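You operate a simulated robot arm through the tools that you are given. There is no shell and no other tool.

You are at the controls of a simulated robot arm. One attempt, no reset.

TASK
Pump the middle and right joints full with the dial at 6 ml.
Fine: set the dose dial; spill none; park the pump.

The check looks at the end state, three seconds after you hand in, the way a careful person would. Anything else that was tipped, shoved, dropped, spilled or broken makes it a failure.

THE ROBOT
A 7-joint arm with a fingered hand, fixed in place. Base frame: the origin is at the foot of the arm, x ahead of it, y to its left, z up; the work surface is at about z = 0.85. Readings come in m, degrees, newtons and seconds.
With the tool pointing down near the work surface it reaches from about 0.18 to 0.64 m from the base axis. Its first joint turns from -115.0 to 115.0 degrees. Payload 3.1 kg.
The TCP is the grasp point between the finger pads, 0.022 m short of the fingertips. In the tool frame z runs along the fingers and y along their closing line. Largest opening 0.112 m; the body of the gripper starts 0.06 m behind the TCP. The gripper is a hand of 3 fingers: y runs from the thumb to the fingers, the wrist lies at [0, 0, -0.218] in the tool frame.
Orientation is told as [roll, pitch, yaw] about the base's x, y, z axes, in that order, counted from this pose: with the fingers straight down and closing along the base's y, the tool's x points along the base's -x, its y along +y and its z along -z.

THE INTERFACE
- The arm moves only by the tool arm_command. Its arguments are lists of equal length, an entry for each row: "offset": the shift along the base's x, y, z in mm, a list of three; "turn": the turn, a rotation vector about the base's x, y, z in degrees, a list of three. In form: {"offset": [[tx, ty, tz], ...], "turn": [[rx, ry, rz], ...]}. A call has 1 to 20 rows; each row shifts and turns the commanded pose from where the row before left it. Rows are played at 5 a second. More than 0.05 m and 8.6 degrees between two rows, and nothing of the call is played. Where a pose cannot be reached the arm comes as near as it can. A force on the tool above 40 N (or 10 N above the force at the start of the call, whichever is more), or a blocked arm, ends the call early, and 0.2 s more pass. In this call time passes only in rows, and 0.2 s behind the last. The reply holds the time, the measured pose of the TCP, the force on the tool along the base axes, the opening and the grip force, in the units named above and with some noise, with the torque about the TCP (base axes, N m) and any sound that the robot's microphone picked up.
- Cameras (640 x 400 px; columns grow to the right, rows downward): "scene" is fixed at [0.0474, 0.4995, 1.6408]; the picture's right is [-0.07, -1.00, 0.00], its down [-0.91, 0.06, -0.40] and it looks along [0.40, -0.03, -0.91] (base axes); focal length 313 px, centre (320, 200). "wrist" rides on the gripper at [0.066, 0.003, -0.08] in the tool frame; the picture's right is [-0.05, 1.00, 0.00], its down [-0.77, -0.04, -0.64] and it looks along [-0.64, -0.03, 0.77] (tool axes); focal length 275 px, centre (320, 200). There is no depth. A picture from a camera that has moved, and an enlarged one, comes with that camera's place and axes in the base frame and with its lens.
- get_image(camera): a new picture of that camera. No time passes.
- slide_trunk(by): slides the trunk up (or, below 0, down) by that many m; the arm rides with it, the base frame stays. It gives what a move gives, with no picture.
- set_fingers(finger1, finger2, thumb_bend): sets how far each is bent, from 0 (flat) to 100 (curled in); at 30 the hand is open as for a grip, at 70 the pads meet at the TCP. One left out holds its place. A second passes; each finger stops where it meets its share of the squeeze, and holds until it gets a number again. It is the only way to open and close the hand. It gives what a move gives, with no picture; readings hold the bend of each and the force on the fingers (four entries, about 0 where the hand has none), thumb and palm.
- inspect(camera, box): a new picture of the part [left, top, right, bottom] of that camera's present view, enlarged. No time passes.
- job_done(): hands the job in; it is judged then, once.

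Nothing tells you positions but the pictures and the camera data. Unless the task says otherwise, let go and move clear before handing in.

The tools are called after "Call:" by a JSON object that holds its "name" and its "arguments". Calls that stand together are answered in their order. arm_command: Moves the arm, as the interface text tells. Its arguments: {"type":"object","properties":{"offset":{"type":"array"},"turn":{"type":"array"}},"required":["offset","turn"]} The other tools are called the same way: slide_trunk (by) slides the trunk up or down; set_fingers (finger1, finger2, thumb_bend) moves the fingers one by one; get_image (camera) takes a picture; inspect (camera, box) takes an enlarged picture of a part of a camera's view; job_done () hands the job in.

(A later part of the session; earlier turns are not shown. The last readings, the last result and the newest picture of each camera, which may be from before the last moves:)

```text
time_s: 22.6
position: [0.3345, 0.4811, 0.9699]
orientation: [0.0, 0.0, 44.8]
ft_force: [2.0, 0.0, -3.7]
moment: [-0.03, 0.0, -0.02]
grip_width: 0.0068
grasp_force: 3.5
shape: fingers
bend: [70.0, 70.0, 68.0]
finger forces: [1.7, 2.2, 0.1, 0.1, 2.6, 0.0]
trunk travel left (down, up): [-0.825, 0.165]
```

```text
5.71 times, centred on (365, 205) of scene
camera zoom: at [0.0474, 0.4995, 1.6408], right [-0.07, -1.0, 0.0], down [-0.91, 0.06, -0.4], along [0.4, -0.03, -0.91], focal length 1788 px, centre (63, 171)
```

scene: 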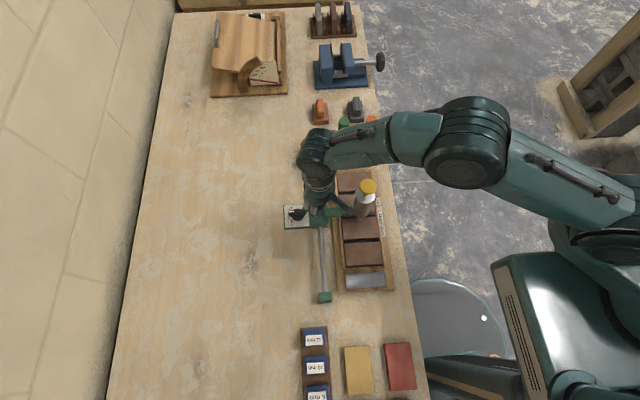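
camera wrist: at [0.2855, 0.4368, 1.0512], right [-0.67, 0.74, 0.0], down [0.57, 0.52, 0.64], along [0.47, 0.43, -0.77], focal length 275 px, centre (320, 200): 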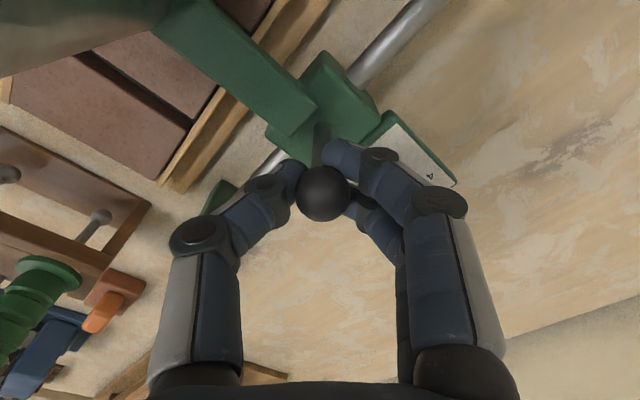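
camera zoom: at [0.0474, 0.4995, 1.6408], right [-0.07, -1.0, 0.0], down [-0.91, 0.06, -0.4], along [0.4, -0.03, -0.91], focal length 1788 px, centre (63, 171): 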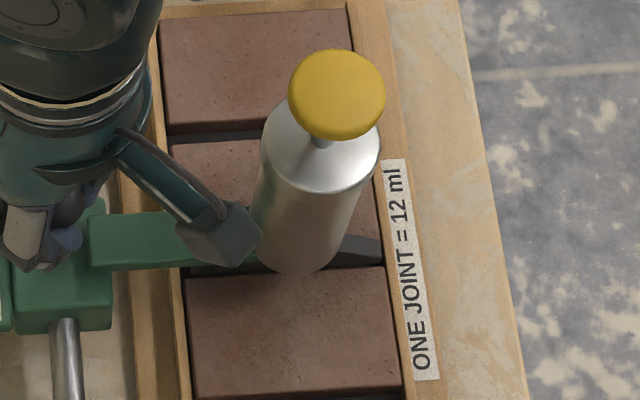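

The nozzle looks close to the middle slot, but I need to see it along the slot. I'll let go of the stalk, rise well above the cap and look at it from the robot side.

Call:
{"name": "set_fingers", "arguments": {"finger1": 52, "finger2": 52, "thumb_bend": 52}}

Call:
{"name": "arm_command", "arguments": {"offset": [[0, 0, 20], [0, 0, 30], [0, 0, 40], [0, 0, 40], [0, 0, 30]], "turn": [[0, 0, 0], [0, 0, 0], [0, 0, 0], [0, 0, 0], [0, 0, 0]]}}

Call:
{"name": "get_image", "arguments": {"camera": "scene"}}

Call:
{"name": "get_image", "arguments": {"camera": "wrist"}}

```text
time_s: 23.6
position: [0.3323, 0.4823, 0.9695]
orientation: [0.1, 0.0, 45.1]
ft_force: [0.7, 0.4, 1.4]
moment: [-0.01, 0.02, -0.01]
grip_width: 0.0489
grasp_force: 0.1
shape: fingers
bend: [52.0, 52.0, 52.0]
finger forces: [0.0, 0.0, 0.0, 0.0, 0.1, 0.1]
trunk travel left (down, up): [-0.825, 0.165]
```

```text
time_s: 24.8
position: [0.3305, 0.4796, 1.1324]
orientation: [-0.1, 0.1, 45.0]
ft_force: [-0.2, -0.6, -0.7]
moment: [-0.01, 0.03, -0.02]
grip_width: 0.049
grasp_force: 0.0
shape: fingers
bend: [52.0, 52.0, 52.0]
finger forces: [0.0, 0.0, 0.0, 0.0, 0.0, 0.0]
trunk travel left (down, up): [-0.825, 0.165]
```

```text
taken
```

scene: 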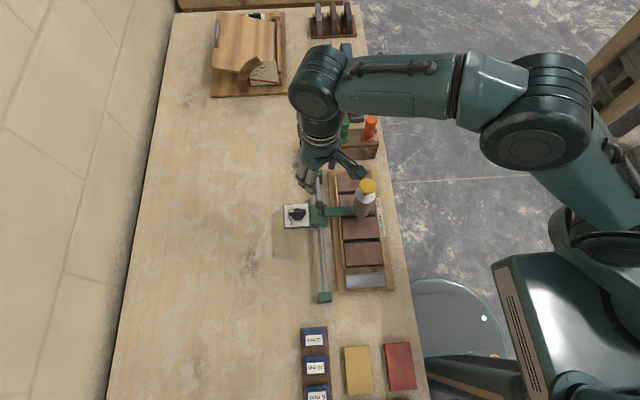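

```text
taken
camera wrist: at [0.2818, 0.4353, 1.2129], right [-0.67, 0.74, 0.0], down [0.57, 0.52, 0.64], along [0.47, 0.43, -0.77], focal length 275 px, centre (320, 200)
```

wrist: 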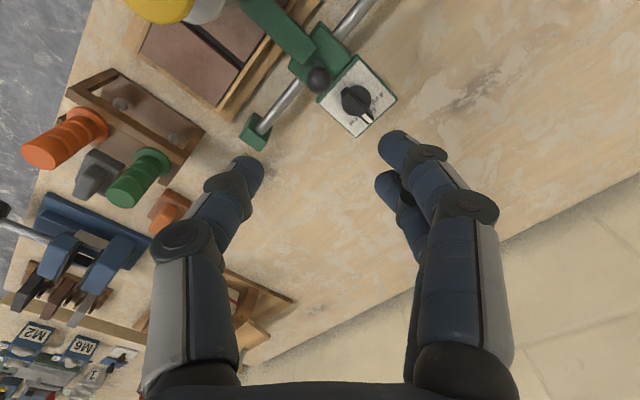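

The handle is free and the carriage has stayed in place. I'll swing over the pump at a safe height to the robot side, turning the camera to look along +y.

Call:
{"name": "arm_command", "arguments": {"offset": [[0, -25, 20], [0, -35, 0], [0, -35, 0], [0, -35, 0], [0, -35, 0], [0, -35, 0], [0, -35, 0], [0, -30, -30], [0, 0, -40], [0, 0, -40]], "turn": [[0, 0, 7.5], [0, 0, 7.5], [0, 0, 7.5], [0, 0, 7.5], [0, 0, 7.5], [0, 0, 7.5], [0, 0, 0], [0, 0, 0], [0, 0, 0], [0, 0, 0]]}}

Call:
{"name": "get_image", "arguments": {"camera": "wrist"}}

Call:
{"name": "get_image", "arguments": {"camera": "scene"}}

```text
time_s: 27.0
position: [0.3298, 0.2173, 1.0401]
orientation: [0.1, 0.0, 90.0]
ft_force: [-0.2, 0.3, -0.1]
moment: [-0.01, -0.01, 0.01]
grip_width: 0.049
grasp_force: 0.1
shape: fingers
bend: [52.0, 52.0, 52.0]
finger forces: [0.1, 0.0, 0.0, 0.1, 0.1, 0.0]
trunk travel left (down, up): [-0.825, 0.165]
```

```text
taken
camera wrist: at [0.3274, 0.1512, 1.1205], right [-1.0, 0.05, 0.0], down [0.04, 0.77, 0.64], along [0.03, 0.64, -0.77], focal length 275 px, centre (320, 200)
```

wrist: 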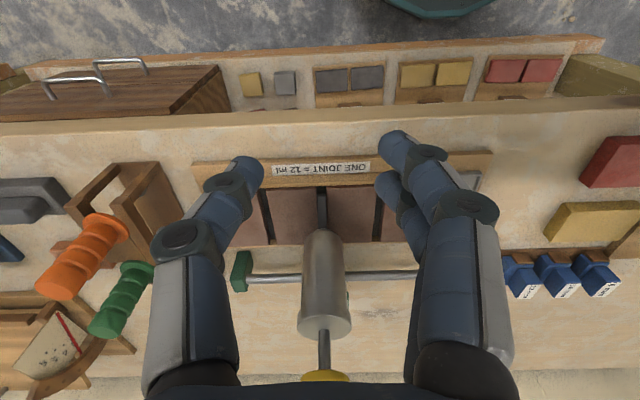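

```text
taken
```

scene: 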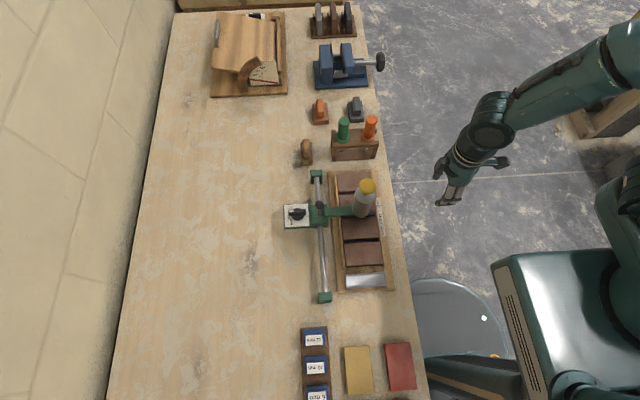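

Call:
{"name": "inspect", "arguments": {"camera": "wrist", "box": [250, 160, 400, 260]}}

Call:
{"name": "inspect", "arguments": {"camera": "wrist", "box": [295, 170, 355, 240]}}

Call:
{"name": "inspect", "arguments": {"camera": "scene", "box": [320, 160, 410, 250]}}

```text
4.00 times, centred on (325, 210) of wrist
camera zoom: at [0.3274, 0.1512, 1.1205], right [-1.0, 0.05, 0.0], down [0.04, 0.77, 0.64], along [0.03, 0.64, -0.77], focal length 1101 px, centre (300, 160)
```

zoom: 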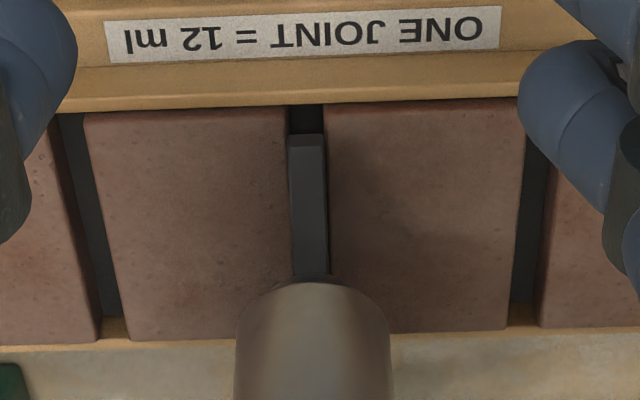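

```text
5.71 times, centred on (325, 205) of wrist
camera zoom: at [0.3274, 0.1512, 1.1205], right [-1.0, 0.05, 0.0], down [0.04, 0.77, 0.64], along [0.03, 0.64, -0.77], focal length 1573 px, centre (291, 171)
```

zoom: 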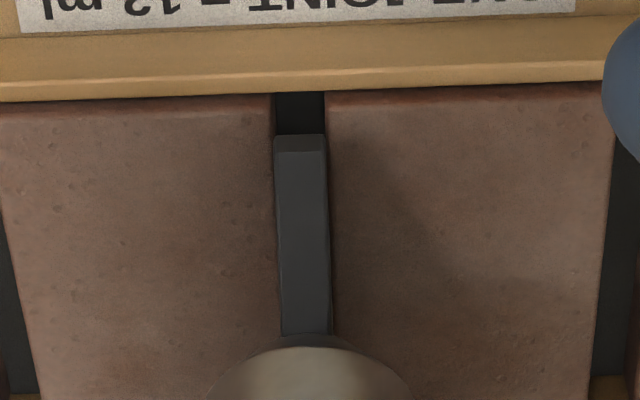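

```text
4.44 times, centred on (365, 205) of scene
camera zoom: at [0.0474, 0.4995, 1.6408], right [-0.07, -1.0, 0.0], down [-0.91, 0.06, -0.4], along [0.4, -0.03, -0.91], focal length 1391 px, centre (120, 178)
```

zoom: 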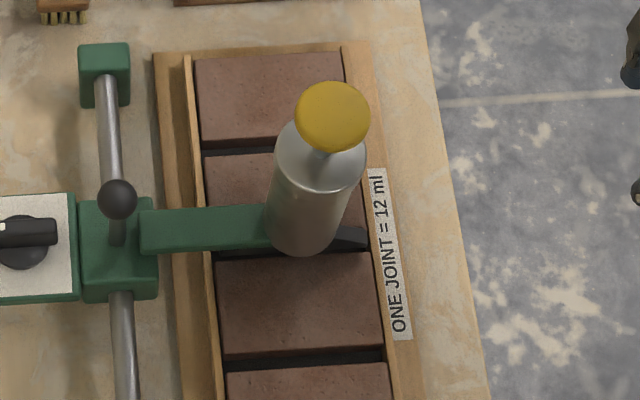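

The nozzle's front face covers the middle slot exactly, centred to well under a millimetre, so the carriage is where I want it. The cap should be near (0.331, 0.379) with its top at about z 1.056. I'll close the fingers to a blunt tip and go above it.

Call:
{"name": "set_fingers", "arguments": {"finger1": 70, "finger2": 70, "thumb_bend": 70}}

Call:
{"name": "arm_command", "arguments": {"offset": [[0, 0, 40], [0, 0, 45], [0, 0, 25], [0, 40, 0], [0, 40, 0], [0, 40, 0], [1, 41, 0]], "turn": [[0, 0, 0], [0, 0, 0], [0, 0, 0], [0, 0, 0], [0, 0, 0], [0, 0, 0], [0, 0, 0]]}}

Call:
{"name": "get_image", "arguments": {"camera": "wrist"}}

Call:
{"name": "inspect", "arguments": {"camera": "scene", "box": [290, 120, 410, 240]}}

```text
time_s: 28.0
position: [0.3306, 0.2163, 1.041]
orientation: [-0.1, 0.0, 90.0]
ft_force: [0.1, -0.5, -0.1]
moment: [-0.01, 0.0, -0.03]
grip_width: 0.0027
grasp_force: 0.0
shape: fingers
bend: [70.0, 70.0, 70.0]
finger forces: [0.0, 0.1, 0.0, 0.0, 0.0, 0.0]
trunk travel left (down, up): [-0.825, 0.165]
```

```text
time_s: 29.6
position: [0.3304, 0.3802, 1.1498]
orientation: [0.0, 0.1, 90.0]
ft_force: [0.8, 0.0, 0.9]
moment: [-0.04, 0.0, 0.0]
grip_width: 0.0027
grasp_force: 0.0
shape: fingers
bend: [70.0, 70.0, 70.0]
finger forces: [0.0, 0.0, 0.0, 0.1, 0.1, 0.1]
trunk travel left (down, up): [-0.825, 0.165]
```

```text
taken
camera wrist: at [0.3281, 0.3145, 1.231], right [-1.0, 0.05, 0.0], down [0.04, 0.77, 0.63], along [0.03, 0.63, -0.77], focal length 275 px, centre (320, 200)
```

wrist: 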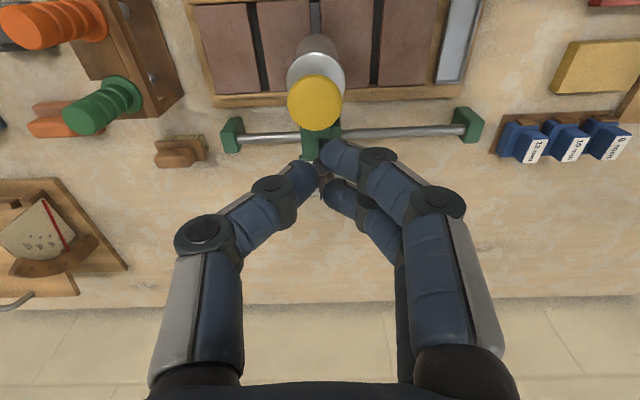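

```text
3.33 times, centred on (350, 180) of scene
camera zoom: at [0.0474, 0.4995, 1.6408], right [-0.07, -1.0, 0.0], down [-0.91, 0.06, -0.4], along [0.4, -0.03, -0.91], focal length 1043 px, centre (220, 267)
```

zoom: 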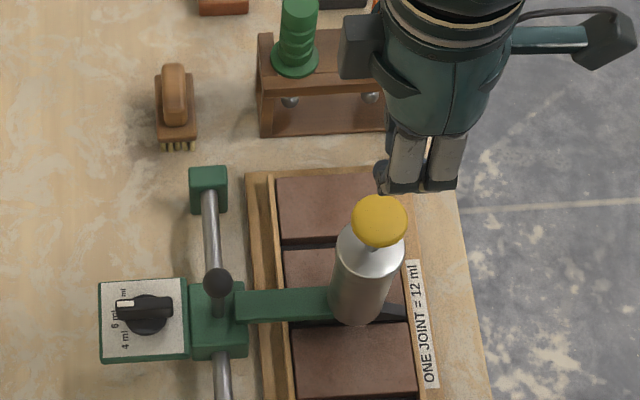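

The cap shows about 2 mm to +x and 2 mm to −y of the tool axis. I'll correct that and come down to just above it.

Call:
{"name": "arm_command", "arguments": {"offset": [[2, -2, -25], [0, 0, -20], [0, 0, -12]], "turn": [[0, 0, 0], [0, 0, 0], [0, 0, 0]]}}

Call:
{"name": "get_image", "arguments": {"camera": "wrist"}}

Call:
{"name": "inspect", "arguments": {"camera": "scene", "box": [310, 140, 410, 240]}}

```text
time_s: 30.4
position: [0.335, 0.3765, 1.0928]
orientation: [0.0, 0.0, 90.0]
ft_force: [-0.4, 0.5, 0.4]
moment: [-0.01, 0.02, 0.02]
grip_width: 0.0026
grasp_force: 0.0
shape: fingers
bend: [70.0, 70.0, 70.0]
finger forces: [0.1, 0.1, 0.0, 0.0, 0.0, 0.1]
trunk travel left (down, up): [-0.825, 0.165]
```

```text
taken
camera wrist: at [0.3314, 0.3088, 1.1732], right [-1.0, 0.05, 0.0], down [0.04, 0.77, 0.64], along [0.03, 0.64, -0.77], focal length 275 px, centre (320, 200)
```

wrist: 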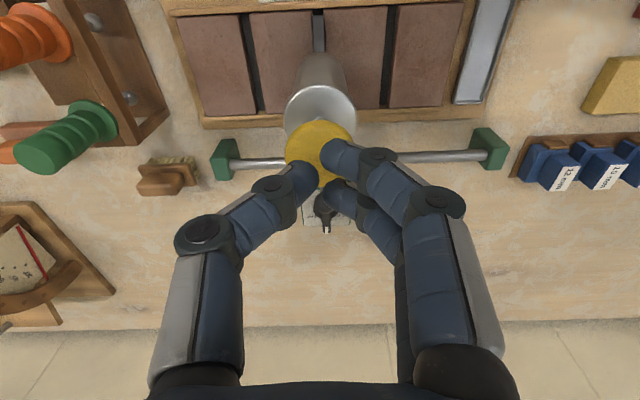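

```text
4.00 times, centred on (360, 190) of scene
camera zoom: at [0.0474, 0.4995, 1.6408], right [-0.07, -1.0, 0.0], down [-0.91, 0.06, -0.4], along [0.4, -0.03, -0.91], focal length 1252 px, centre (160, 240)
```

zoom: 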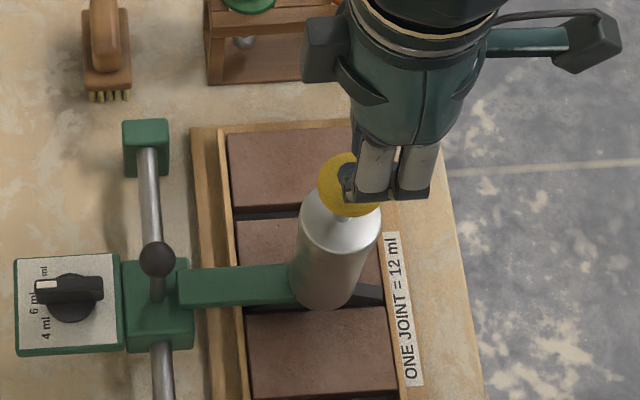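

By the wrist view the tips are centred over the cap, but the scene view makes the fingers look shifted toward −y. I'll zoom in on both before pressing.

Call:
{"name": "inspect", "arguments": {"camera": "scene", "box": [340, 150, 390, 200]}}

Call:
{"name": "inspect", "arguments": {"camera": "wrist", "box": [260, 90, 400, 230]}}

```text
8.00 times, centred on (365, 175) of scene
camera zoom: at [0.0474, 0.4995, 1.6408], right [-0.07, -1.0, 0.0], down [-0.91, 0.06, -0.4], along [0.4, -0.03, -0.91], focal length 2503 px, centre (-40, 400)
```

zoom: 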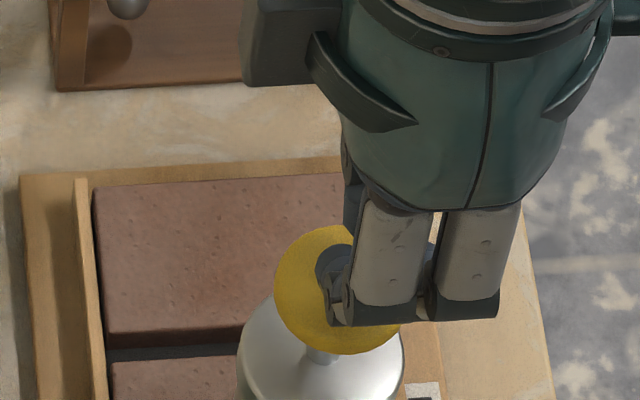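

```text
2.86 times, centred on (330, 160) of wrist
camera zoom: at [0.3314, 0.3088, 1.1732], right [-1.0, 0.05, 0.0], down [0.04, 0.77, 0.64], along [0.03, 0.64, -0.77], focal length 786 px, centre (291, 314)
```

zoom: 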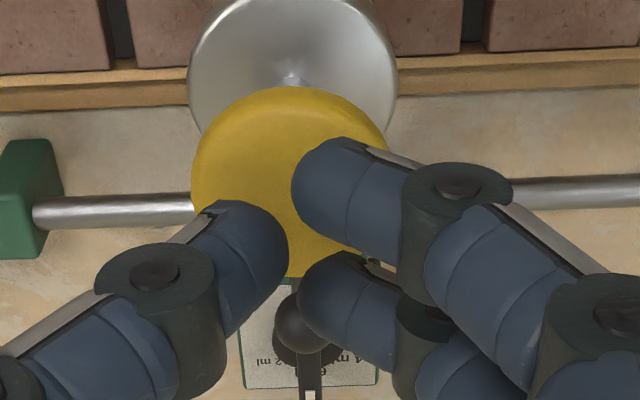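

The gray shafts only look offset because they are higher. The fingertips are in fact centred on the cap. I'll press down in small steps, watching the force.

Call:
{"name": "arm_command", "arguments": {"offset": [[0, 0, -4], [0, 0, -4], [0, 0, -4], [0, 0, -3], [0, 0, -3]], "turn": [[0, 0, 0], [0, 0, 0], [0, 0, 0], [0, 0, 0], [0, 0, 0]]}}

Call:
{"name": "get_image", "arguments": {"camera": "wrist"}}

```text
time_s: 31.6
position: [0.3337, 0.3741, 1.0751]
orientation: [0.0, -0.1, 90.0]
ft_force: [0.2, -1.1, 1.9]
moment: [-0.01, 0.01, 0.01]
grip_width: 0.0027
grasp_force: 0.7
shape: fingers
bend: [70.0, 70.0, 70.0]
finger forces: [0.0, 1.6, 0.0, 0.0, 0.2, 0.0]
trunk travel left (down, up): [-0.825, 0.165]
```

```text
taken
camera wrist: at [0.3318, 0.3087, 1.1556], right [-1.0, 0.05, 0.0], down [0.04, 0.77, 0.64], along [0.03, 0.64, -0.77], focal length 275 px, centre (320, 200)
```

wrist: 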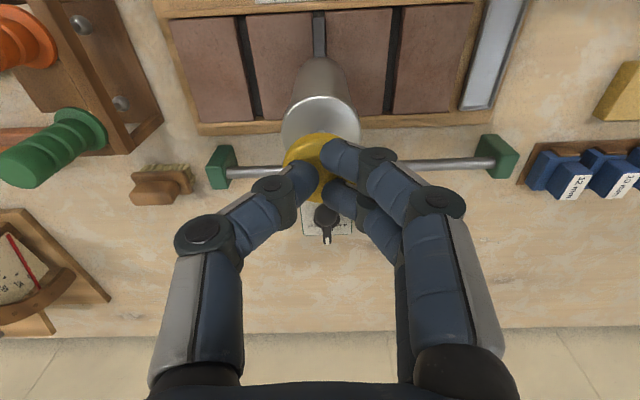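

Contact started at a TCP height of about 1.075 with 2 N. I'll keep pressing.

Call:
{"name": "arm_command", "arguments": {"offset": [[0, 0, -3], [0, 0, -3], [0, 0, -3], [0, 0, -3]], "turn": [[0, 0, 0], [0, 0, 0], [0, 0, 0], [0, 0, 0]]}}

Call:
{"name": "get_image", "arguments": {"camera": "wrist"}}

```text
time_s: 32.6
position: [0.3328, 0.3738, 1.0653]
orientation: [-0.2, -0.3, 90.0]
ft_force: [1.5, 3.4, 22.1]
moment: [0.17, -0.15, 0.0]
grip_width: 0.0026
grasp_force: 11.5
shape: fingers
bend: [70.0, 71.0, 70.0]
finger forces: [1.9, 6.4, 0.0, 0.0, 14.6, 0.0]
trunk travel left (down, up): [-0.825, 0.165]
```

```text
taken
camera wrist: at [0.3302, 0.3077, 1.1455], right [-1.0, 0.05, 0.0], down [0.03, 0.77, 0.64], along [0.03, 0.64, -0.77], focal length 275 px, centre (320, 200)
```

wrist: 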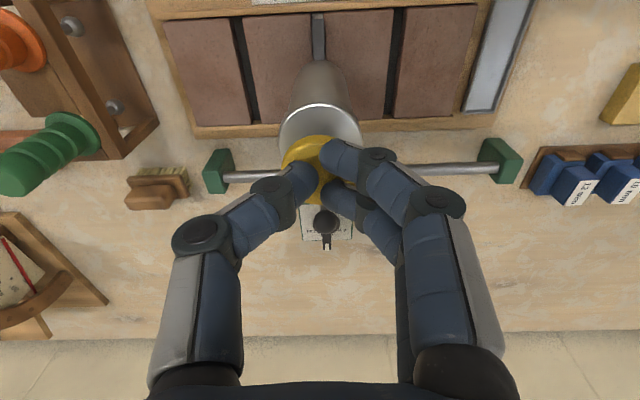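

The force has risen to 22 N over about 10 mm, which feels like a spring. I'll press a little further to find the bottom.

Call:
{"name": "arm_command", "arguments": {"offset": [[0, 0, -2], [0, 0, -2]], "turn": [[0, 0, 0], [0, 0, 0]]}}

Call:
{"name": "inspect", "arguments": {"camera": "scene", "box": [310, 140, 410, 240]}}

Call:
{"name": "inspect", "arguments": {"camera": "wrist", "box": [240, 0, 400, 140]}}

```text
time_s: 33.2
position: [0.3344, 0.3746, 1.0641]
orientation: [-0.4, -0.7, 90.0]
ft_force: [-1.2, -1.3, 27.7]
moment: [0.06, -0.06, 0.0]
grip_width: 0.0011
grasp_force: 14.5
shape: fingers
bend: [71.0, 71.0, 71.0]
finger forces: [5.2, 8.8, 0.0, 0.0, 14.6, 0.0]
trunk travel left (down, up): [-0.825, 0.165]
stopped in row 2: the force on the tool passed its limit at 42 N (the readings are from after the stop); the commanded pose is now the measured one
```

```text
4.00 times, centred on (360, 190) of scene
camera zoom: at [0.0474, 0.4995, 1.6408], right [-0.07, -1.0, 0.0], down [-0.91, 0.06, -0.4], along [0.4, -0.03, -0.91], focal length 1252 px, centre (160, 240)
```

zoom: 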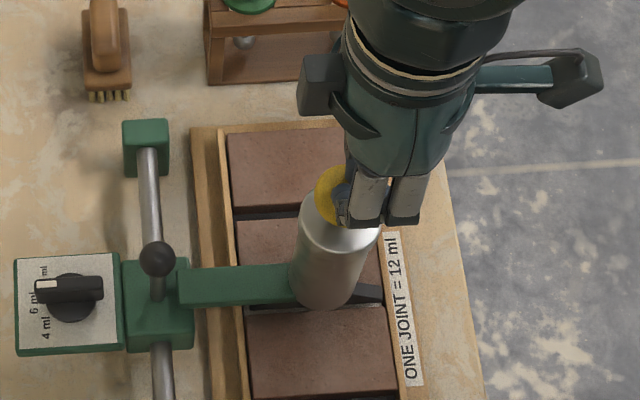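

```text
2.86 times, centred on (320, 70) of wrist
camera zoom: at [0.3306, 0.3074, 1.1441], right [-1.0, 0.05, -0.01], down [0.03, 0.76, 0.65], along [0.03, 0.64, -0.76], focal length 786 px, centre (320, 571)
```

zoom: 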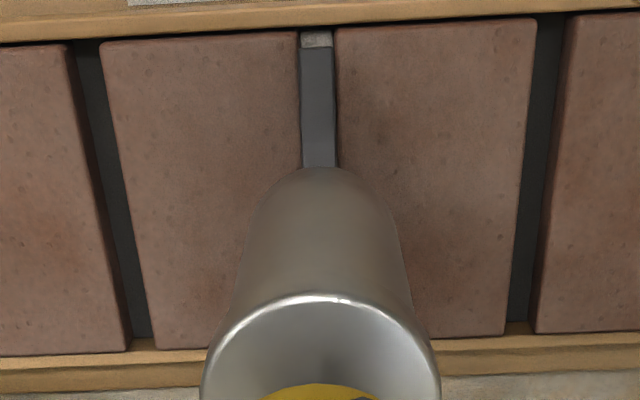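

The slot end beyond the nozzle now shows pale mortar, so the first 6 ml has gone in and the cap hit bottom at about 42 N. I'll lift to let the cap spring back and check the slot.

Call:
{"name": "arm_command", "arguments": {"offset": [[0, 0, 5], [0, 0, 6], [0, 0, 8], [0, 0, 8]], "turn": [[0, 0, 0], [0, 0, 0], [0, 0, 0], [0, 0, 0]]}}

Call:
{"name": "get_image", "arguments": {"camera": "wrist"}}

Call:
{"name": "inspect", "arguments": {"camera": "wrist", "box": [260, 0, 380, 110]}}

Call:
{"name": "inspect", "arguments": {"camera": "scene", "box": [310, 140, 410, 240]}}

```text
time_s: 34.2
position: [0.3341, 0.3763, 1.0879]
orientation: [-0.1, -0.3, 89.9]
ft_force: [0.4, 0.0, -0.1]
moment: [0.02, -0.01, -0.03]
grip_width: 0.0019
grasp_force: 0.0
shape: fingers
bend: [70.0, 70.0, 70.0]
finger forces: [0.0, 0.0, 0.0, 0.0, 0.0, 0.0]
trunk travel left (down, up): [-0.825, 0.165]
```

```text
taken
camera wrist: at [0.3317, 0.3091, 1.1686], right [-1.0, 0.05, 0.0], down [0.03, 0.77, 0.64], along [0.03, 0.64, -0.77], focal length 275 px, centre (320, 200)
```

wrist: 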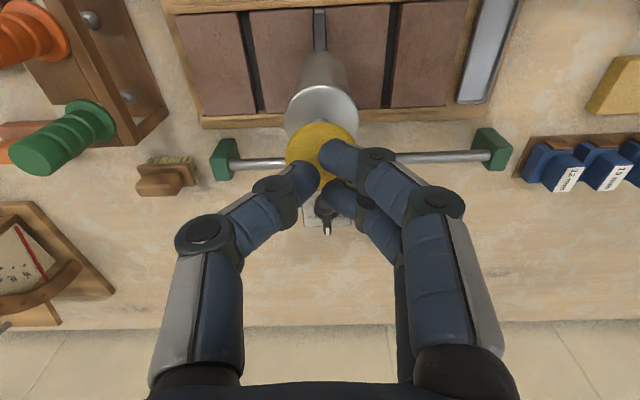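

```text
3.64 times, centred on (320, 55) of wrist
camera zoom: at [0.3317, 0.3091, 1.1686], right [-1.0, 0.05, 0.0], down [0.03, 0.77, 0.64], along [0.03, 0.64, -0.77], focal length 1001 px, centre (320, 727)
```

zoom: 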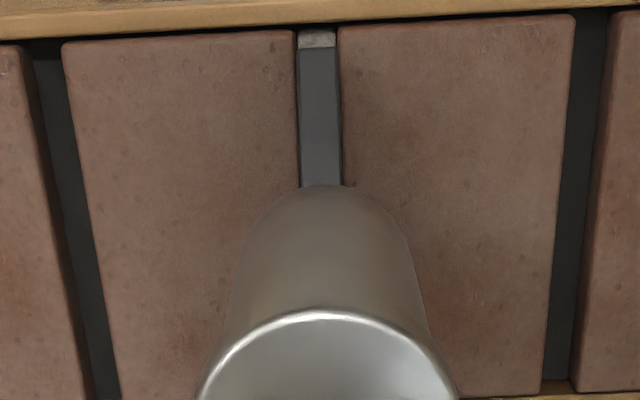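

```text
4.00 times, centred on (360, 190) of scene
camera zoom: at [0.0474, 0.4995, 1.6408], right [-0.07, -1.0, 0.0], down [-0.91, 0.06, -0.4], along [0.4, -0.03, -0.91], focal length 1252 px, centre (160, 240)
```

zoom: 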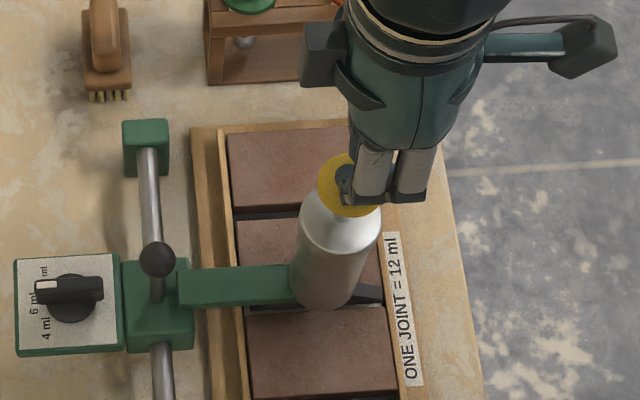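

The cap is back up and the dose shows in the slot with nothing on the bricks. I'll make the second press at the middle joint, the same way.

Call:
{"name": "arm_command", "arguments": {"offset": [[0, 0, -5], [0, 0, -5], [0, 0, -4], [0, 0, -3], [0, 0, -3], [0, 0, -3], [0, 0, -2], [0, 0, -2], [0, 0, -2]], "turn": [[0, 0, 0], [0, 0, 0], [0, 0, 0], [0, 0, 0], [0, 0, 0], [0, 0, 0], [0, 0, 0], [0, 0, 0], [0, 0, 0]]}}

Call:
{"name": "inspect", "arguments": {"camera": "wrist", "box": [240, 0, 400, 140]}}

```text
time_s: 36.2
position: [0.3333, 0.3762, 1.0635]
orientation: [-0.6, -1.1, 90.1]
ft_force: [-0.8, -1.1, 27.8]
moment: [0.03, -0.06, -0.01]
grip_width: 0.0003
grasp_force: 14.6
shape: fingers
bend: [71.0, 72.0, 71.0]
finger forces: [6.5, 8.8, 0.1, 0.0, 13.4, 0.1]
trunk travel left (down, up): [-0.825, 0.165]
stopped in row 9: the force on the tool passed its limit at 41 N (the readings are from after the stop); the commanded pose is now the measured one
```

```text
2.86 times, centred on (320, 70) of wrist
camera zoom: at [0.3309, 0.3088, 1.1435], right [-1.0, 0.05, -0.01], down [0.03, 0.76, 0.65], along [0.04, 0.65, -0.76], focal length 786 px, centre (320, 571)
```

zoom: 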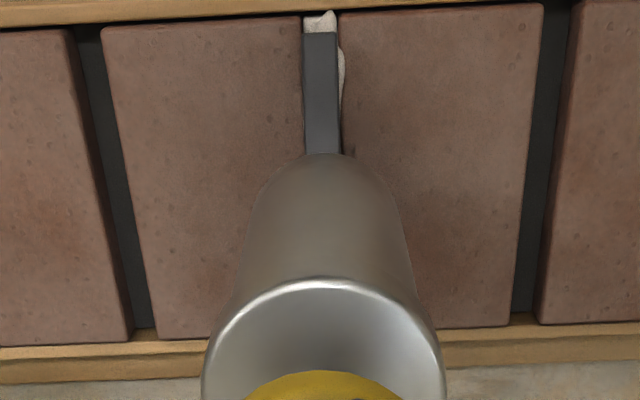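

The middle joint is now full up to the brick tops. I'll lift off, straighten the small tilt the stop left behind, and go back to the ball handle.

Call:
{"name": "arm_command", "arguments": {"offset": [[0, 0, 5], [0, 0, 10], [0, 0, 25], [0, 0, 30]], "turn": [[0, 0, 0], [0, 0, 0], [-1.1, 0.6, 0], [0, 0, 0]]}}

Call:
{"name": "inspect", "arguments": {"camera": "wrist", "box": [240, 0, 400, 140]}}

Call:
{"name": "inspect", "arguments": {"camera": "scene", "box": [310, 150, 410, 250]}}

```text
time_s: 37.2
position: [0.3358, 0.3755, 1.1311]
orientation: [0.3, 0.5, 90.0]
ft_force: [-0.9, 0.0, 0.1]
moment: [0.02, 0.01, -0.04]
grip_width: 0.0019
grasp_force: 0.0
shape: fingers
bend: [70.0, 70.0, 70.0]
finger forces: [0.0, 0.0, 0.1, 0.1, 0.0, 0.1]
trunk travel left (down, up): [-0.825, 0.165]
```

```text
2.86 times, centred on (320, 70) of wrist
camera zoom: at [0.3337, 0.3101, 1.2122], right [-1.0, 0.05, 0.0], down [0.04, 0.78, 0.63], along [0.03, 0.63, -0.78], focal length 786 px, centre (320, 571)
```

zoom: 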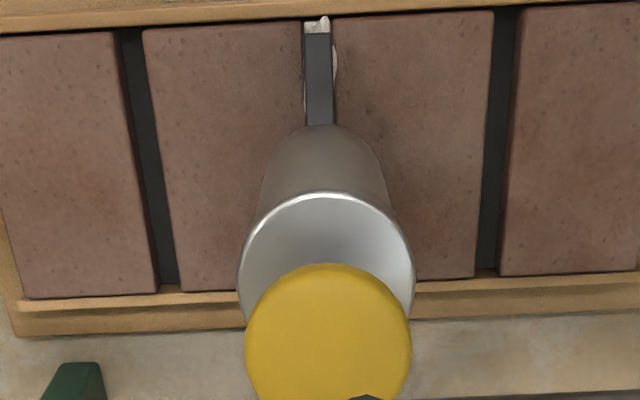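

```text
4.00 times, centred on (360, 200) of scene
camera zoom: at [0.0474, 0.4995, 1.6408], right [-0.07, -1.0, 0.0], down [-0.91, 0.06, -0.4], along [0.4, -0.03, -0.91], focal length 1252 px, centre (160, 200)
```

zoom: 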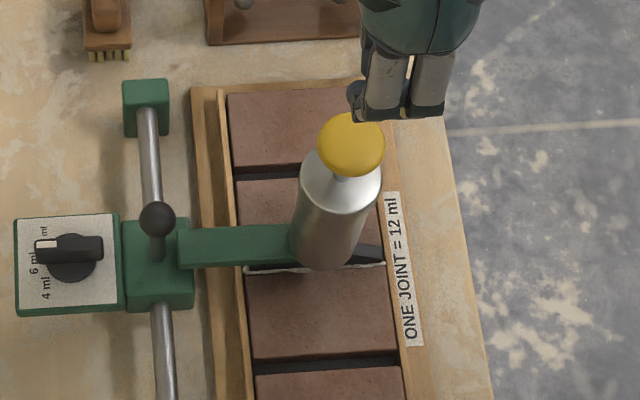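

The middle joint shows a clean, full line of mortar. I'll go over the ball handle with the hand open at 45°.

Call:
{"name": "arm_command", "arguments": {"offset": [[0, 17, 5], [0, 18, 0], [-1, 18, 0], [-1, 18, 0], [-1, 18, 0], [0, 17, 0]], "turn": [[0.5, -0.3, -7.5], [0, 0, -7.5], [0, 0, -7.5], [0, 0, -7.5], [0, 0, -7.5], [0, 0, -7.5]]}}

Call:
{"name": "set_fingers", "arguments": {"finger1": 52, "finger2": 52, "thumb_bend": 52}}

Call:
{"name": "get_image", "arguments": {"camera": "wrist"}}

```text
time_s: 38.6
position: [0.3314, 0.4866, 1.1364]
orientation: [-0.1, 0.0, 44.7]
ft_force: [-0.6, 0.8, -0.7]
moment: [0.0, 0.0, 0.01]
grip_width: 0.0021
grasp_force: 0.2
shape: fingers
bend: [70.0, 70.0, 70.0]
finger forces: [0.0, 0.0, 0.0, 0.0, 0.1, 0.0]
trunk travel left (down, up): [-0.825, 0.165]
```

```text
time_s: 39.6
position: [0.3328, 0.4853, 1.1361]
orientation: [-0.1, -0.2, 45.0]
ft_force: [0.1, -0.6, -0.6]
moment: [0.05, -0.02, -0.02]
grip_width: 0.0489
grasp_force: 0.0
shape: fingers
bend: [52.0, 52.0, 52.0]
finger forces: [0.0, 0.0, 0.0, 0.0, 0.0, 0.1]
trunk travel left (down, up): [-0.825, 0.165]
```

```text
taken
camera wrist: at [0.2835, 0.4405, 1.2171], right [-0.67, 0.74, 0.0], down [0.57, 0.52, 0.64], along [0.47, 0.43, -0.77], focal length 275 px, centre (320, 200)
```

wrist: 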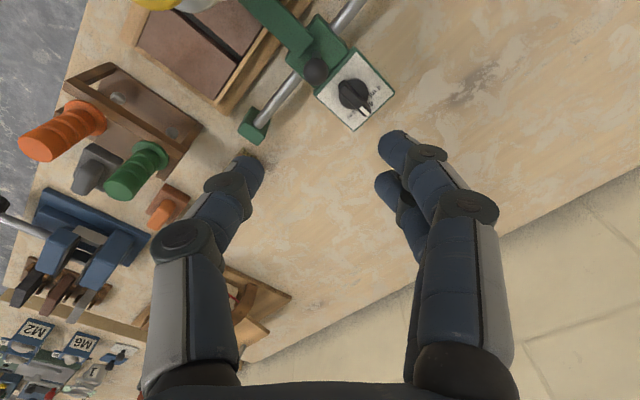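

The ball reads about 4 mm to −y of the tool axis. I'll correct that and lower in two stages.

Call:
{"name": "arm_command", "arguments": {"offset": [[-0.5, -4.3, -30], [0, 0, -35], [0, 0, -35], [0, 0, -32]], "turn": [[0, 0, 0], [0, 0, 0], [0, 0, 0], [0, 0, 0]]}}

Call:
{"name": "get_image", "arguments": {"camera": "wrist"}}

```text
time_s: 40.6
position: [0.333, 0.4816, 1.0037]
orientation: [0.0, -0.1, 45.1]
ft_force: [0.3, 0.5, -0.7]
moment: [-0.01, 0.0, 0.0]
grip_width: 0.0488
grasp_force: 0.0
shape: fingers
bend: [52.0, 52.0, 52.0]
finger forces: [0.0, 0.0, 0.2, 0.0, 0.1, 0.0]
trunk travel left (down, up): [-0.825, 0.165]
```

```text
taken
camera wrist: at [0.2835, 0.4365, 1.0839], right [-0.67, 0.74, 0.0], down [0.57, 0.52, 0.64], along [0.47, 0.43, -0.77], focal length 275 px, centre (320, 200)
```

wrist: 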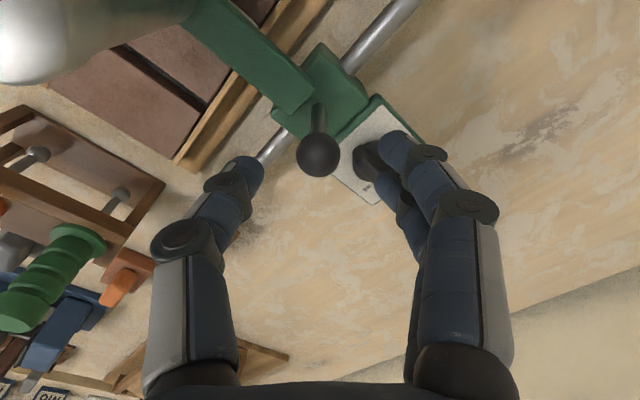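

The ball is centred again. I'll go down to the grip height and close lightly on the stalk.

Call:
{"name": "arm_command", "arguments": {"offset": [[0, 0, -17], [0, 0, -17]], "turn": [[0, 0, 0], [0, 0, 0]]}}

Call:
{"name": "set_fingers", "arguments": {"finger1": 71, "finger2": 71, "thumb_bend": 69}}

Call:
{"name": "get_image", "arguments": {"camera": "wrist"}}

```text
time_s: 41.2
position: [0.3307, 0.4806, 0.969]
orientation: [0.0, -0.1, 45.0]
ft_force: [0.0, 0.6, 0.2]
moment: [-0.01, 0.04, -0.02]
grip_width: 0.049
grasp_force: 0.1
shape: fingers
bend: [52.0, 52.0, 52.0]
finger forces: [0.0, 0.0, 0.0, 0.0, 0.1, 0.0]
trunk travel left (down, up): [-0.825, 0.165]
```

```text
time_s: 42.2
position: [0.3311, 0.4813, 0.9694]
orientation: [0.0, -0.1, 45.1]
ft_force: [0.4, -2.0, -2.7]
moment: [0.02, 0.0, -0.02]
grip_width: 0.0058
grasp_force: 2.6
shape: fingers
bend: [71.0, 70.0, 67.0]
finger forces: [0.1, 1.2, 0.1, 0.1, 3.6, 0.1]
trunk travel left (down, up): [-0.825, 0.165]
```

```text
taken
camera wrist: at [0.2822, 0.4354, 1.0502], right [-0.67, 0.74, 0.0], down [0.57, 0.52, 0.64], along [0.47, 0.43, -0.77], focal length 275 px, centre (320, 200)
```

wrist: 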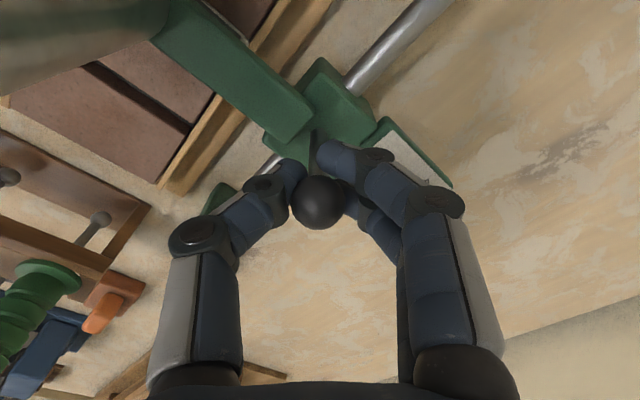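

The stalk is held lightly again. The joints are about 65 mm apart, so I'll slide the carriage +65 mm toward the right joint.

Call:
{"name": "arm_command", "arguments": {"offset": [[8, 0, 0], [14, 0, 0], [14, 0, 0], [14, 0, 0], [10, 0, 0], [5, 0, 0]], "turn": [[0, 0, 0], [0, 0, 0], [0, 0, 0], [0, 0, 0], [0, 0, 0], [0, 0, 0]]}}

Call:
{"name": "get_image", "arguments": {"camera": "wrist"}}

Call:
{"name": "inspect", "arguments": {"camera": "scene", "box": [310, 140, 410, 240]}}

```text
time_s: 43.6
position: [0.3984, 0.4798, 0.9708]
orientation: [0.1, -0.1, 45.1]
ft_force: [1.3, 0.5, -3.4]
moment: [0.0, 0.01, 0.0]
grip_width: 0.0058
grasp_force: 3.0
shape: fingers
bend: [70.0, 70.0, 68.0]
finger forces: [1.5, 2.2, 0.0, 0.1, 2.6, 0.0]
trunk travel left (down, up): [-0.825, 0.165]
```

```text
taken
camera wrist: at [0.3494, 0.4357, 1.0511], right [-0.67, 0.74, 0.0], down [0.57, 0.52, 0.64], along [0.47, 0.43, -0.77], focal length 275 px, centre (320, 200)
```

wrist: 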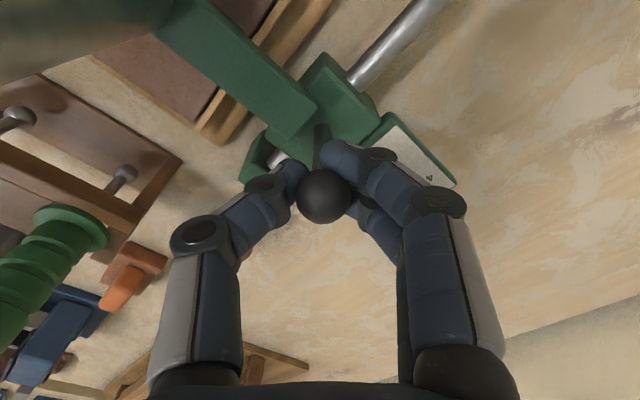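

```text
4.00 times, centred on (360, 190) of scene
camera zoom: at [0.0474, 0.4995, 1.6408], right [-0.07, -1.0, 0.0], down [-0.91, 0.06, -0.4], along [0.4, -0.03, -0.91], focal length 1252 px, centre (160, 240)
```

zoom: 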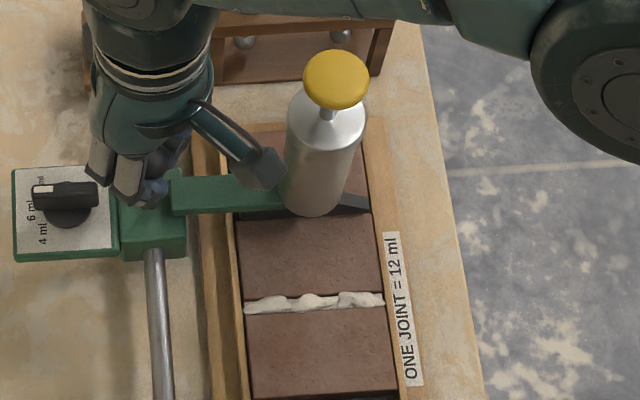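

The middle joint shows a complete line of mortar, and the nozzle is now near the right joint. I'll let go, rise over the cap and check the alignment from the robot side, as before.

Call:
{"name": "set_fingers", "arguments": {"finger1": 52, "finger2": 52, "thumb_bend": 52}}

Call:
{"name": "arm_command", "arguments": {"offset": [[0, 0, 20], [0, 0, 35], [0, 0, 40], [0, 0, 45], [0, 0, 40], [0, -35, 0], [0, -35, 0], [0, -35, 0], [0, -35, 0], [0, -35, 0], [0, -35, 0], [0, -35, 0], [0, -20, -30], [0, 0, -40], [0, 0, -40]], "turn": [[0, 0, 0], [0, 0, 0], [0, 0, 0], [0, 0, 0], [0, 0, 0], [0, 0, 7.5], [0, 0, 7.5], [0, 0, 7.5], [0, 0, 7.5], [0, 0, 7.5], [0, 0, 7.5], [0, 0, 0], [0, 0, 0], [0, 0, 0], [0, 0, 0]]}}

Call:
{"name": "get_image", "arguments": {"camera": "wrist"}}

Call:
{"name": "get_image", "arguments": {"camera": "scene"}}

```text
time_s: 44.6
position: [0.398, 0.4814, 0.9709]
orientation: [0.0, -0.2, 44.9]
ft_force: [-1.4, -0.7, -0.5]
moment: [-0.01, -0.03, -0.01]
grip_width: 0.0484
grasp_force: 0.2
shape: fingers
bend: [52.0, 52.0, 52.0]
finger forces: [0.0, 0.0, 0.0, 0.0, 0.1, 0.0]
trunk travel left (down, up): [-0.825, 0.165]
```

```text
time_s: 47.8
position: [0.3977, 0.213, 1.0404]
orientation: [0.0, -0.1, 90.1]
ft_force: [-0.5, -0.6, 0.5]
moment: [0.0, -0.01, -0.01]
grip_width: 0.0491
grasp_force: 0.1
shape: fingers
bend: [52.0, 52.0, 52.0]
finger forces: [0.0, 0.1, 0.0, 0.0, 0.0, 0.0]
trunk travel left (down, up): [-0.825, 0.165]
```

```text
taken
camera wrist: at [0.3962, 0.1474, 1.1201], right [-1.0, 0.05, 0.0], down [0.04, 0.77, 0.64], along [0.03, 0.64, -0.77], focal length 275 px, centre (320, 200)
```

wrist: 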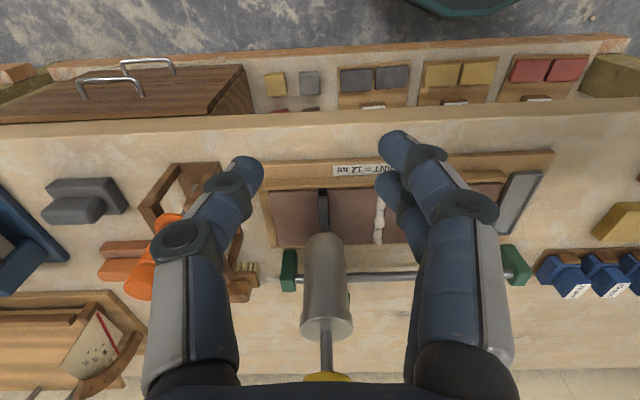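

```text
taken
```

scene: 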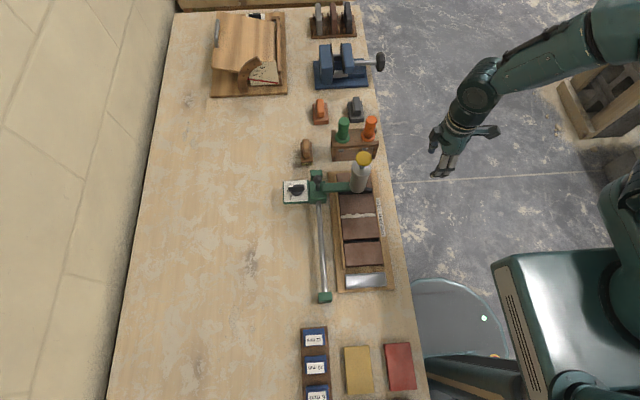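

Call:
{"name": "inspect", "arguments": {"camera": "wrist", "box": [295, 170, 355, 240]}}

Call:
{"name": "inspect", "arguments": {"camera": "wrist", "box": [250, 160, 400, 260]}}

Call:
{"name": "inspect", "arguments": {"camera": "scene", "box": [320, 140, 410, 250]}}

```text
5.71 times, centred on (325, 205) of wrist
camera zoom: at [0.3962, 0.1474, 1.1201], right [-1.0, 0.05, 0.0], down [0.04, 0.77, 0.64], along [0.03, 0.64, -0.77], focal length 1573 px, centre (291, 171)
```

zoom: 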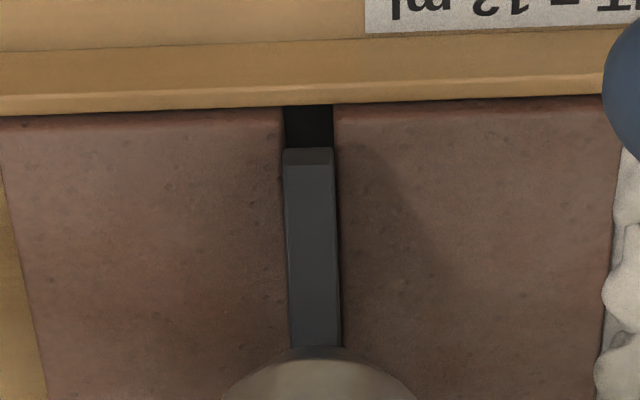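

```text
4.00 times, centred on (325, 210) of wrist
camera zoom: at [0.3962, 0.1474, 1.1201], right [-1.0, 0.05, 0.0], down [0.04, 0.77, 0.64], along [0.03, 0.64, -0.77], focal length 1101 px, centre (300, 160)
```

zoom: 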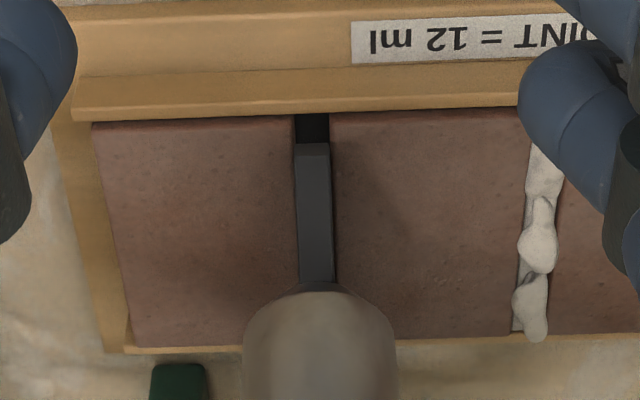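

```text
3.64 times, centred on (365, 195) of scene
camera zoom: at [0.0474, 0.4995, 1.6408], right [-0.07, -1.0, 0.0], down [-0.91, 0.06, -0.4], along [0.4, -0.03, -0.91], focal length 1138 px, centre (156, 218)
```

zoom: 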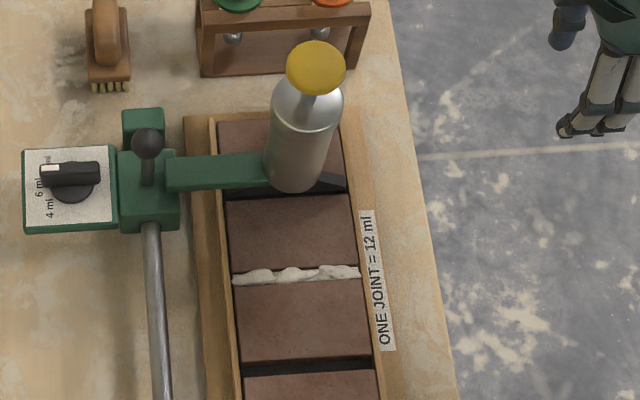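

At the right joint the nozzle again covers the slot, centred to well within half a millimetre. I'll close the fingers and go above the cap.

Call:
{"name": "set_fingers", "arguments": {"finger1": 70, "finger2": 70, "thumb_bend": 70}}

Call:
{"name": "arm_command", "arguments": {"offset": [[0, 0, 40], [0, 0, 45], [0, 0, 25], [0, 40, 0], [0, 40, 0], [0, 40, 0], [2, 43, 0], [0, 0, -25]], "turn": [[0, 0, 0], [0, 0, 0], [0, 0, 0], [0, 0, 0], [0, 0, 0], [0, 0, 0], [0, 0, 0], [0, 0, 0]]}}

Call:
{"name": "get_image", "arguments": {"camera": "wrist"}}

Call:
{"name": "inspect", "arguments": {"camera": "wrist", "box": [240, 0, 400, 170]}}

```text
time_s: 48.8
position: [0.399, 0.2154, 1.0398]
orientation: [-0.1, -0.2, 90.0]
ft_force: [-0.2, -0.4, 0.2]
moment: [-0.01, -0.01, 0.01]
grip_width: 0.0028
grasp_force: 0.1
shape: fingers
bend: [70.0, 70.0, 70.0]
finger forces: [0.0, 0.0, 0.0, 0.0, 0.0, 0.1]
trunk travel left (down, up): [-0.825, 0.165]
```

```text
time_s: 50.6
position: [0.3999, 0.3752, 1.1266]
orientation: [0.0, -0.2, 89.9]
ft_force: [-0.2, 0.0, -0.5]
moment: [-0.02, 0.01, 0.01]
grip_width: 0.0025
grasp_force: 0.1
shape: fingers
bend: [70.0, 70.0, 70.0]
finger forces: [0.0, 0.0, 0.0, 0.0, 0.1, 0.0]
trunk travel left (down, up): [-0.825, 0.165]
```

```text
taken
camera wrist: at [0.3975, 0.3081, 1.2069], right [-1.0, 0.05, 0.0], down [0.04, 0.77, 0.64], along [0.03, 0.64, -0.77], focal length 275 px, centre (320, 200)
```

wrist: 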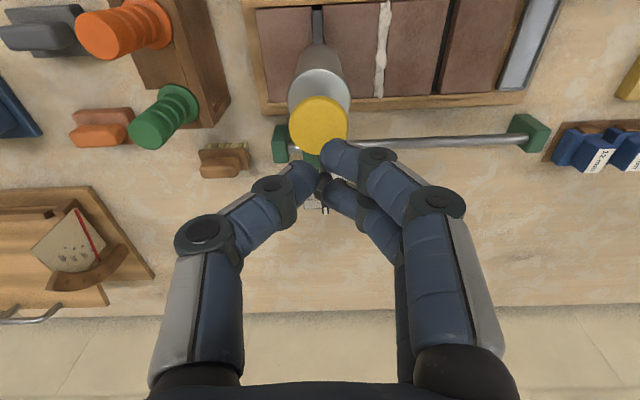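

```text
2.35 times, centred on (320, 85) of wrist
camera zoom: at [0.3975, 0.3081, 1.2069], right [-1.0, 0.05, 0.0], down [0.04, 0.77, 0.64], along [0.03, 0.64, -0.77], focal length 648 px, centre (320, 471)
```

zoom: 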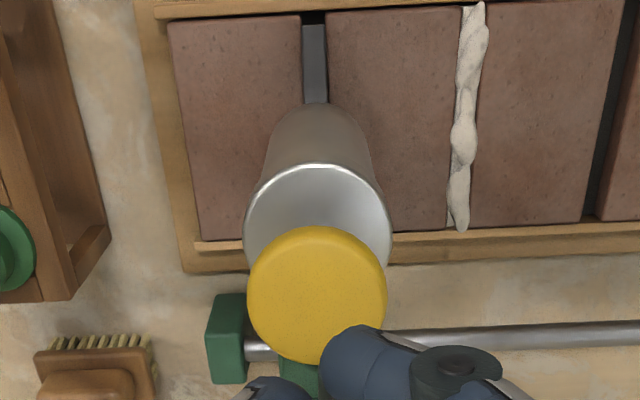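

The cap is within 2 mm of the tool axis. I'll trim that and come down to just above it.

Call:
{"name": "arm_command", "arguments": {"offset": [[0.5, 1.5, -20], [0, 0, -17]], "turn": [[0, 0, 0], [0, 0, 0]]}}

Call:
{"name": "get_image", "arguments": {"camera": "wrist"}}

```text
time_s: 51.2
position: [0.3992, 0.3786, 1.0892]
orientation: [0.0, -0.2, 90.0]
ft_force: [-1.1, 0.3, 0.1]
moment: [-0.01, -0.01, -0.01]
grip_width: 0.0028
grasp_force: 0.1
shape: fingers
bend: [70.0, 70.0, 70.0]
finger forces: [0.0, 0.0, 0.1, 0.0, 0.0, 0.1]
trunk travel left (down, up): [-0.825, 0.165]
```

```text
taken
camera wrist: at [0.397, 0.3115, 1.1694], right [-1.0, 0.05, 0.0], down [0.04, 0.77, 0.64], along [0.03, 0.64, -0.77], focal length 275 px, centre (320, 200)
```

wrist: 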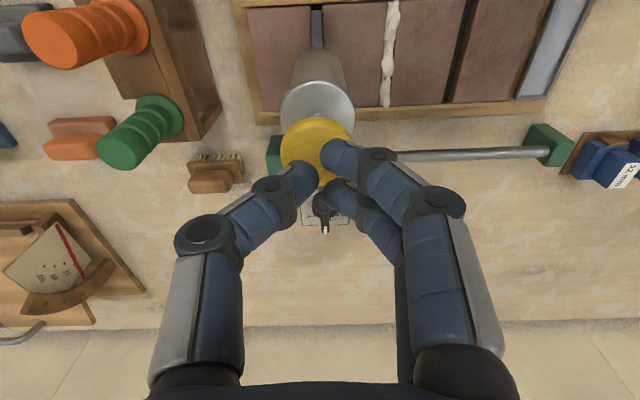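

I'm centred over the cap. Now the first press at the right joint.

Call:
{"name": "arm_command", "arguments": {"offset": [[1, 0, -5], [0, 0, -5], [0, 0, -4], [0, 0, -3], [0, 0, -3], [0, 0, -3], [0, 0, -2], [0, 0, -2], [0, 0, -2]], "turn": [[0, 0, 0], [0, 0, 0], [0, 0, 0], [0, 0, 0], [0, 0, 0], [0, 0, 0], [0, 0, 0], [0, 0, 0], [0, 0, 0]]}}

Call:
{"name": "inspect", "arguments": {"camera": "wrist", "box": [240, 0, 400, 140]}}

```text
time_s: 53.4
position: [0.4003, 0.3793, 1.063]
orientation: [-0.5, -0.8, 90.0]
ft_force: [-0.7, -2.4, 27.3]
moment: [-0.07, -0.06, -0.01]
grip_width: 0.0008
grasp_force: 14.3
shape: fingers
bend: [71.0, 71.0, 71.0]
finger forces: [7.2, 7.0, 0.0, 0.1, 14.2, 0.0]
trunk travel left (down, up): [-0.825, 0.165]
stopped in row 9: the force on the tool passed its limit at 41 N (the readings are from after the stop); the commanded pose is now the measured one
```

```text
2.86 times, centred on (320, 70) of wrist
camera zoom: at [0.3972, 0.3112, 1.144], right [-1.0, 0.05, -0.01], down [0.03, 0.76, 0.65], along [0.04, 0.65, -0.76], focal length 786 px, centre (320, 571)
```

zoom: 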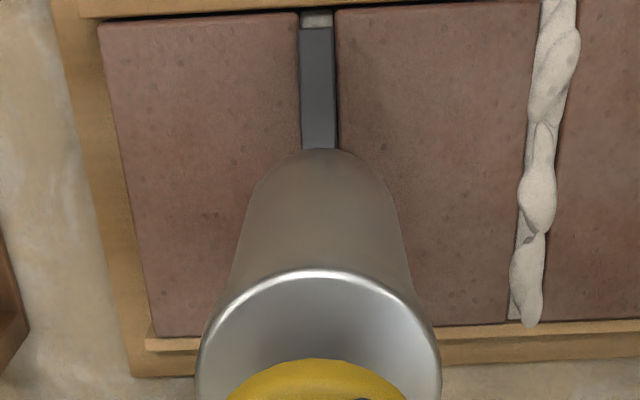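

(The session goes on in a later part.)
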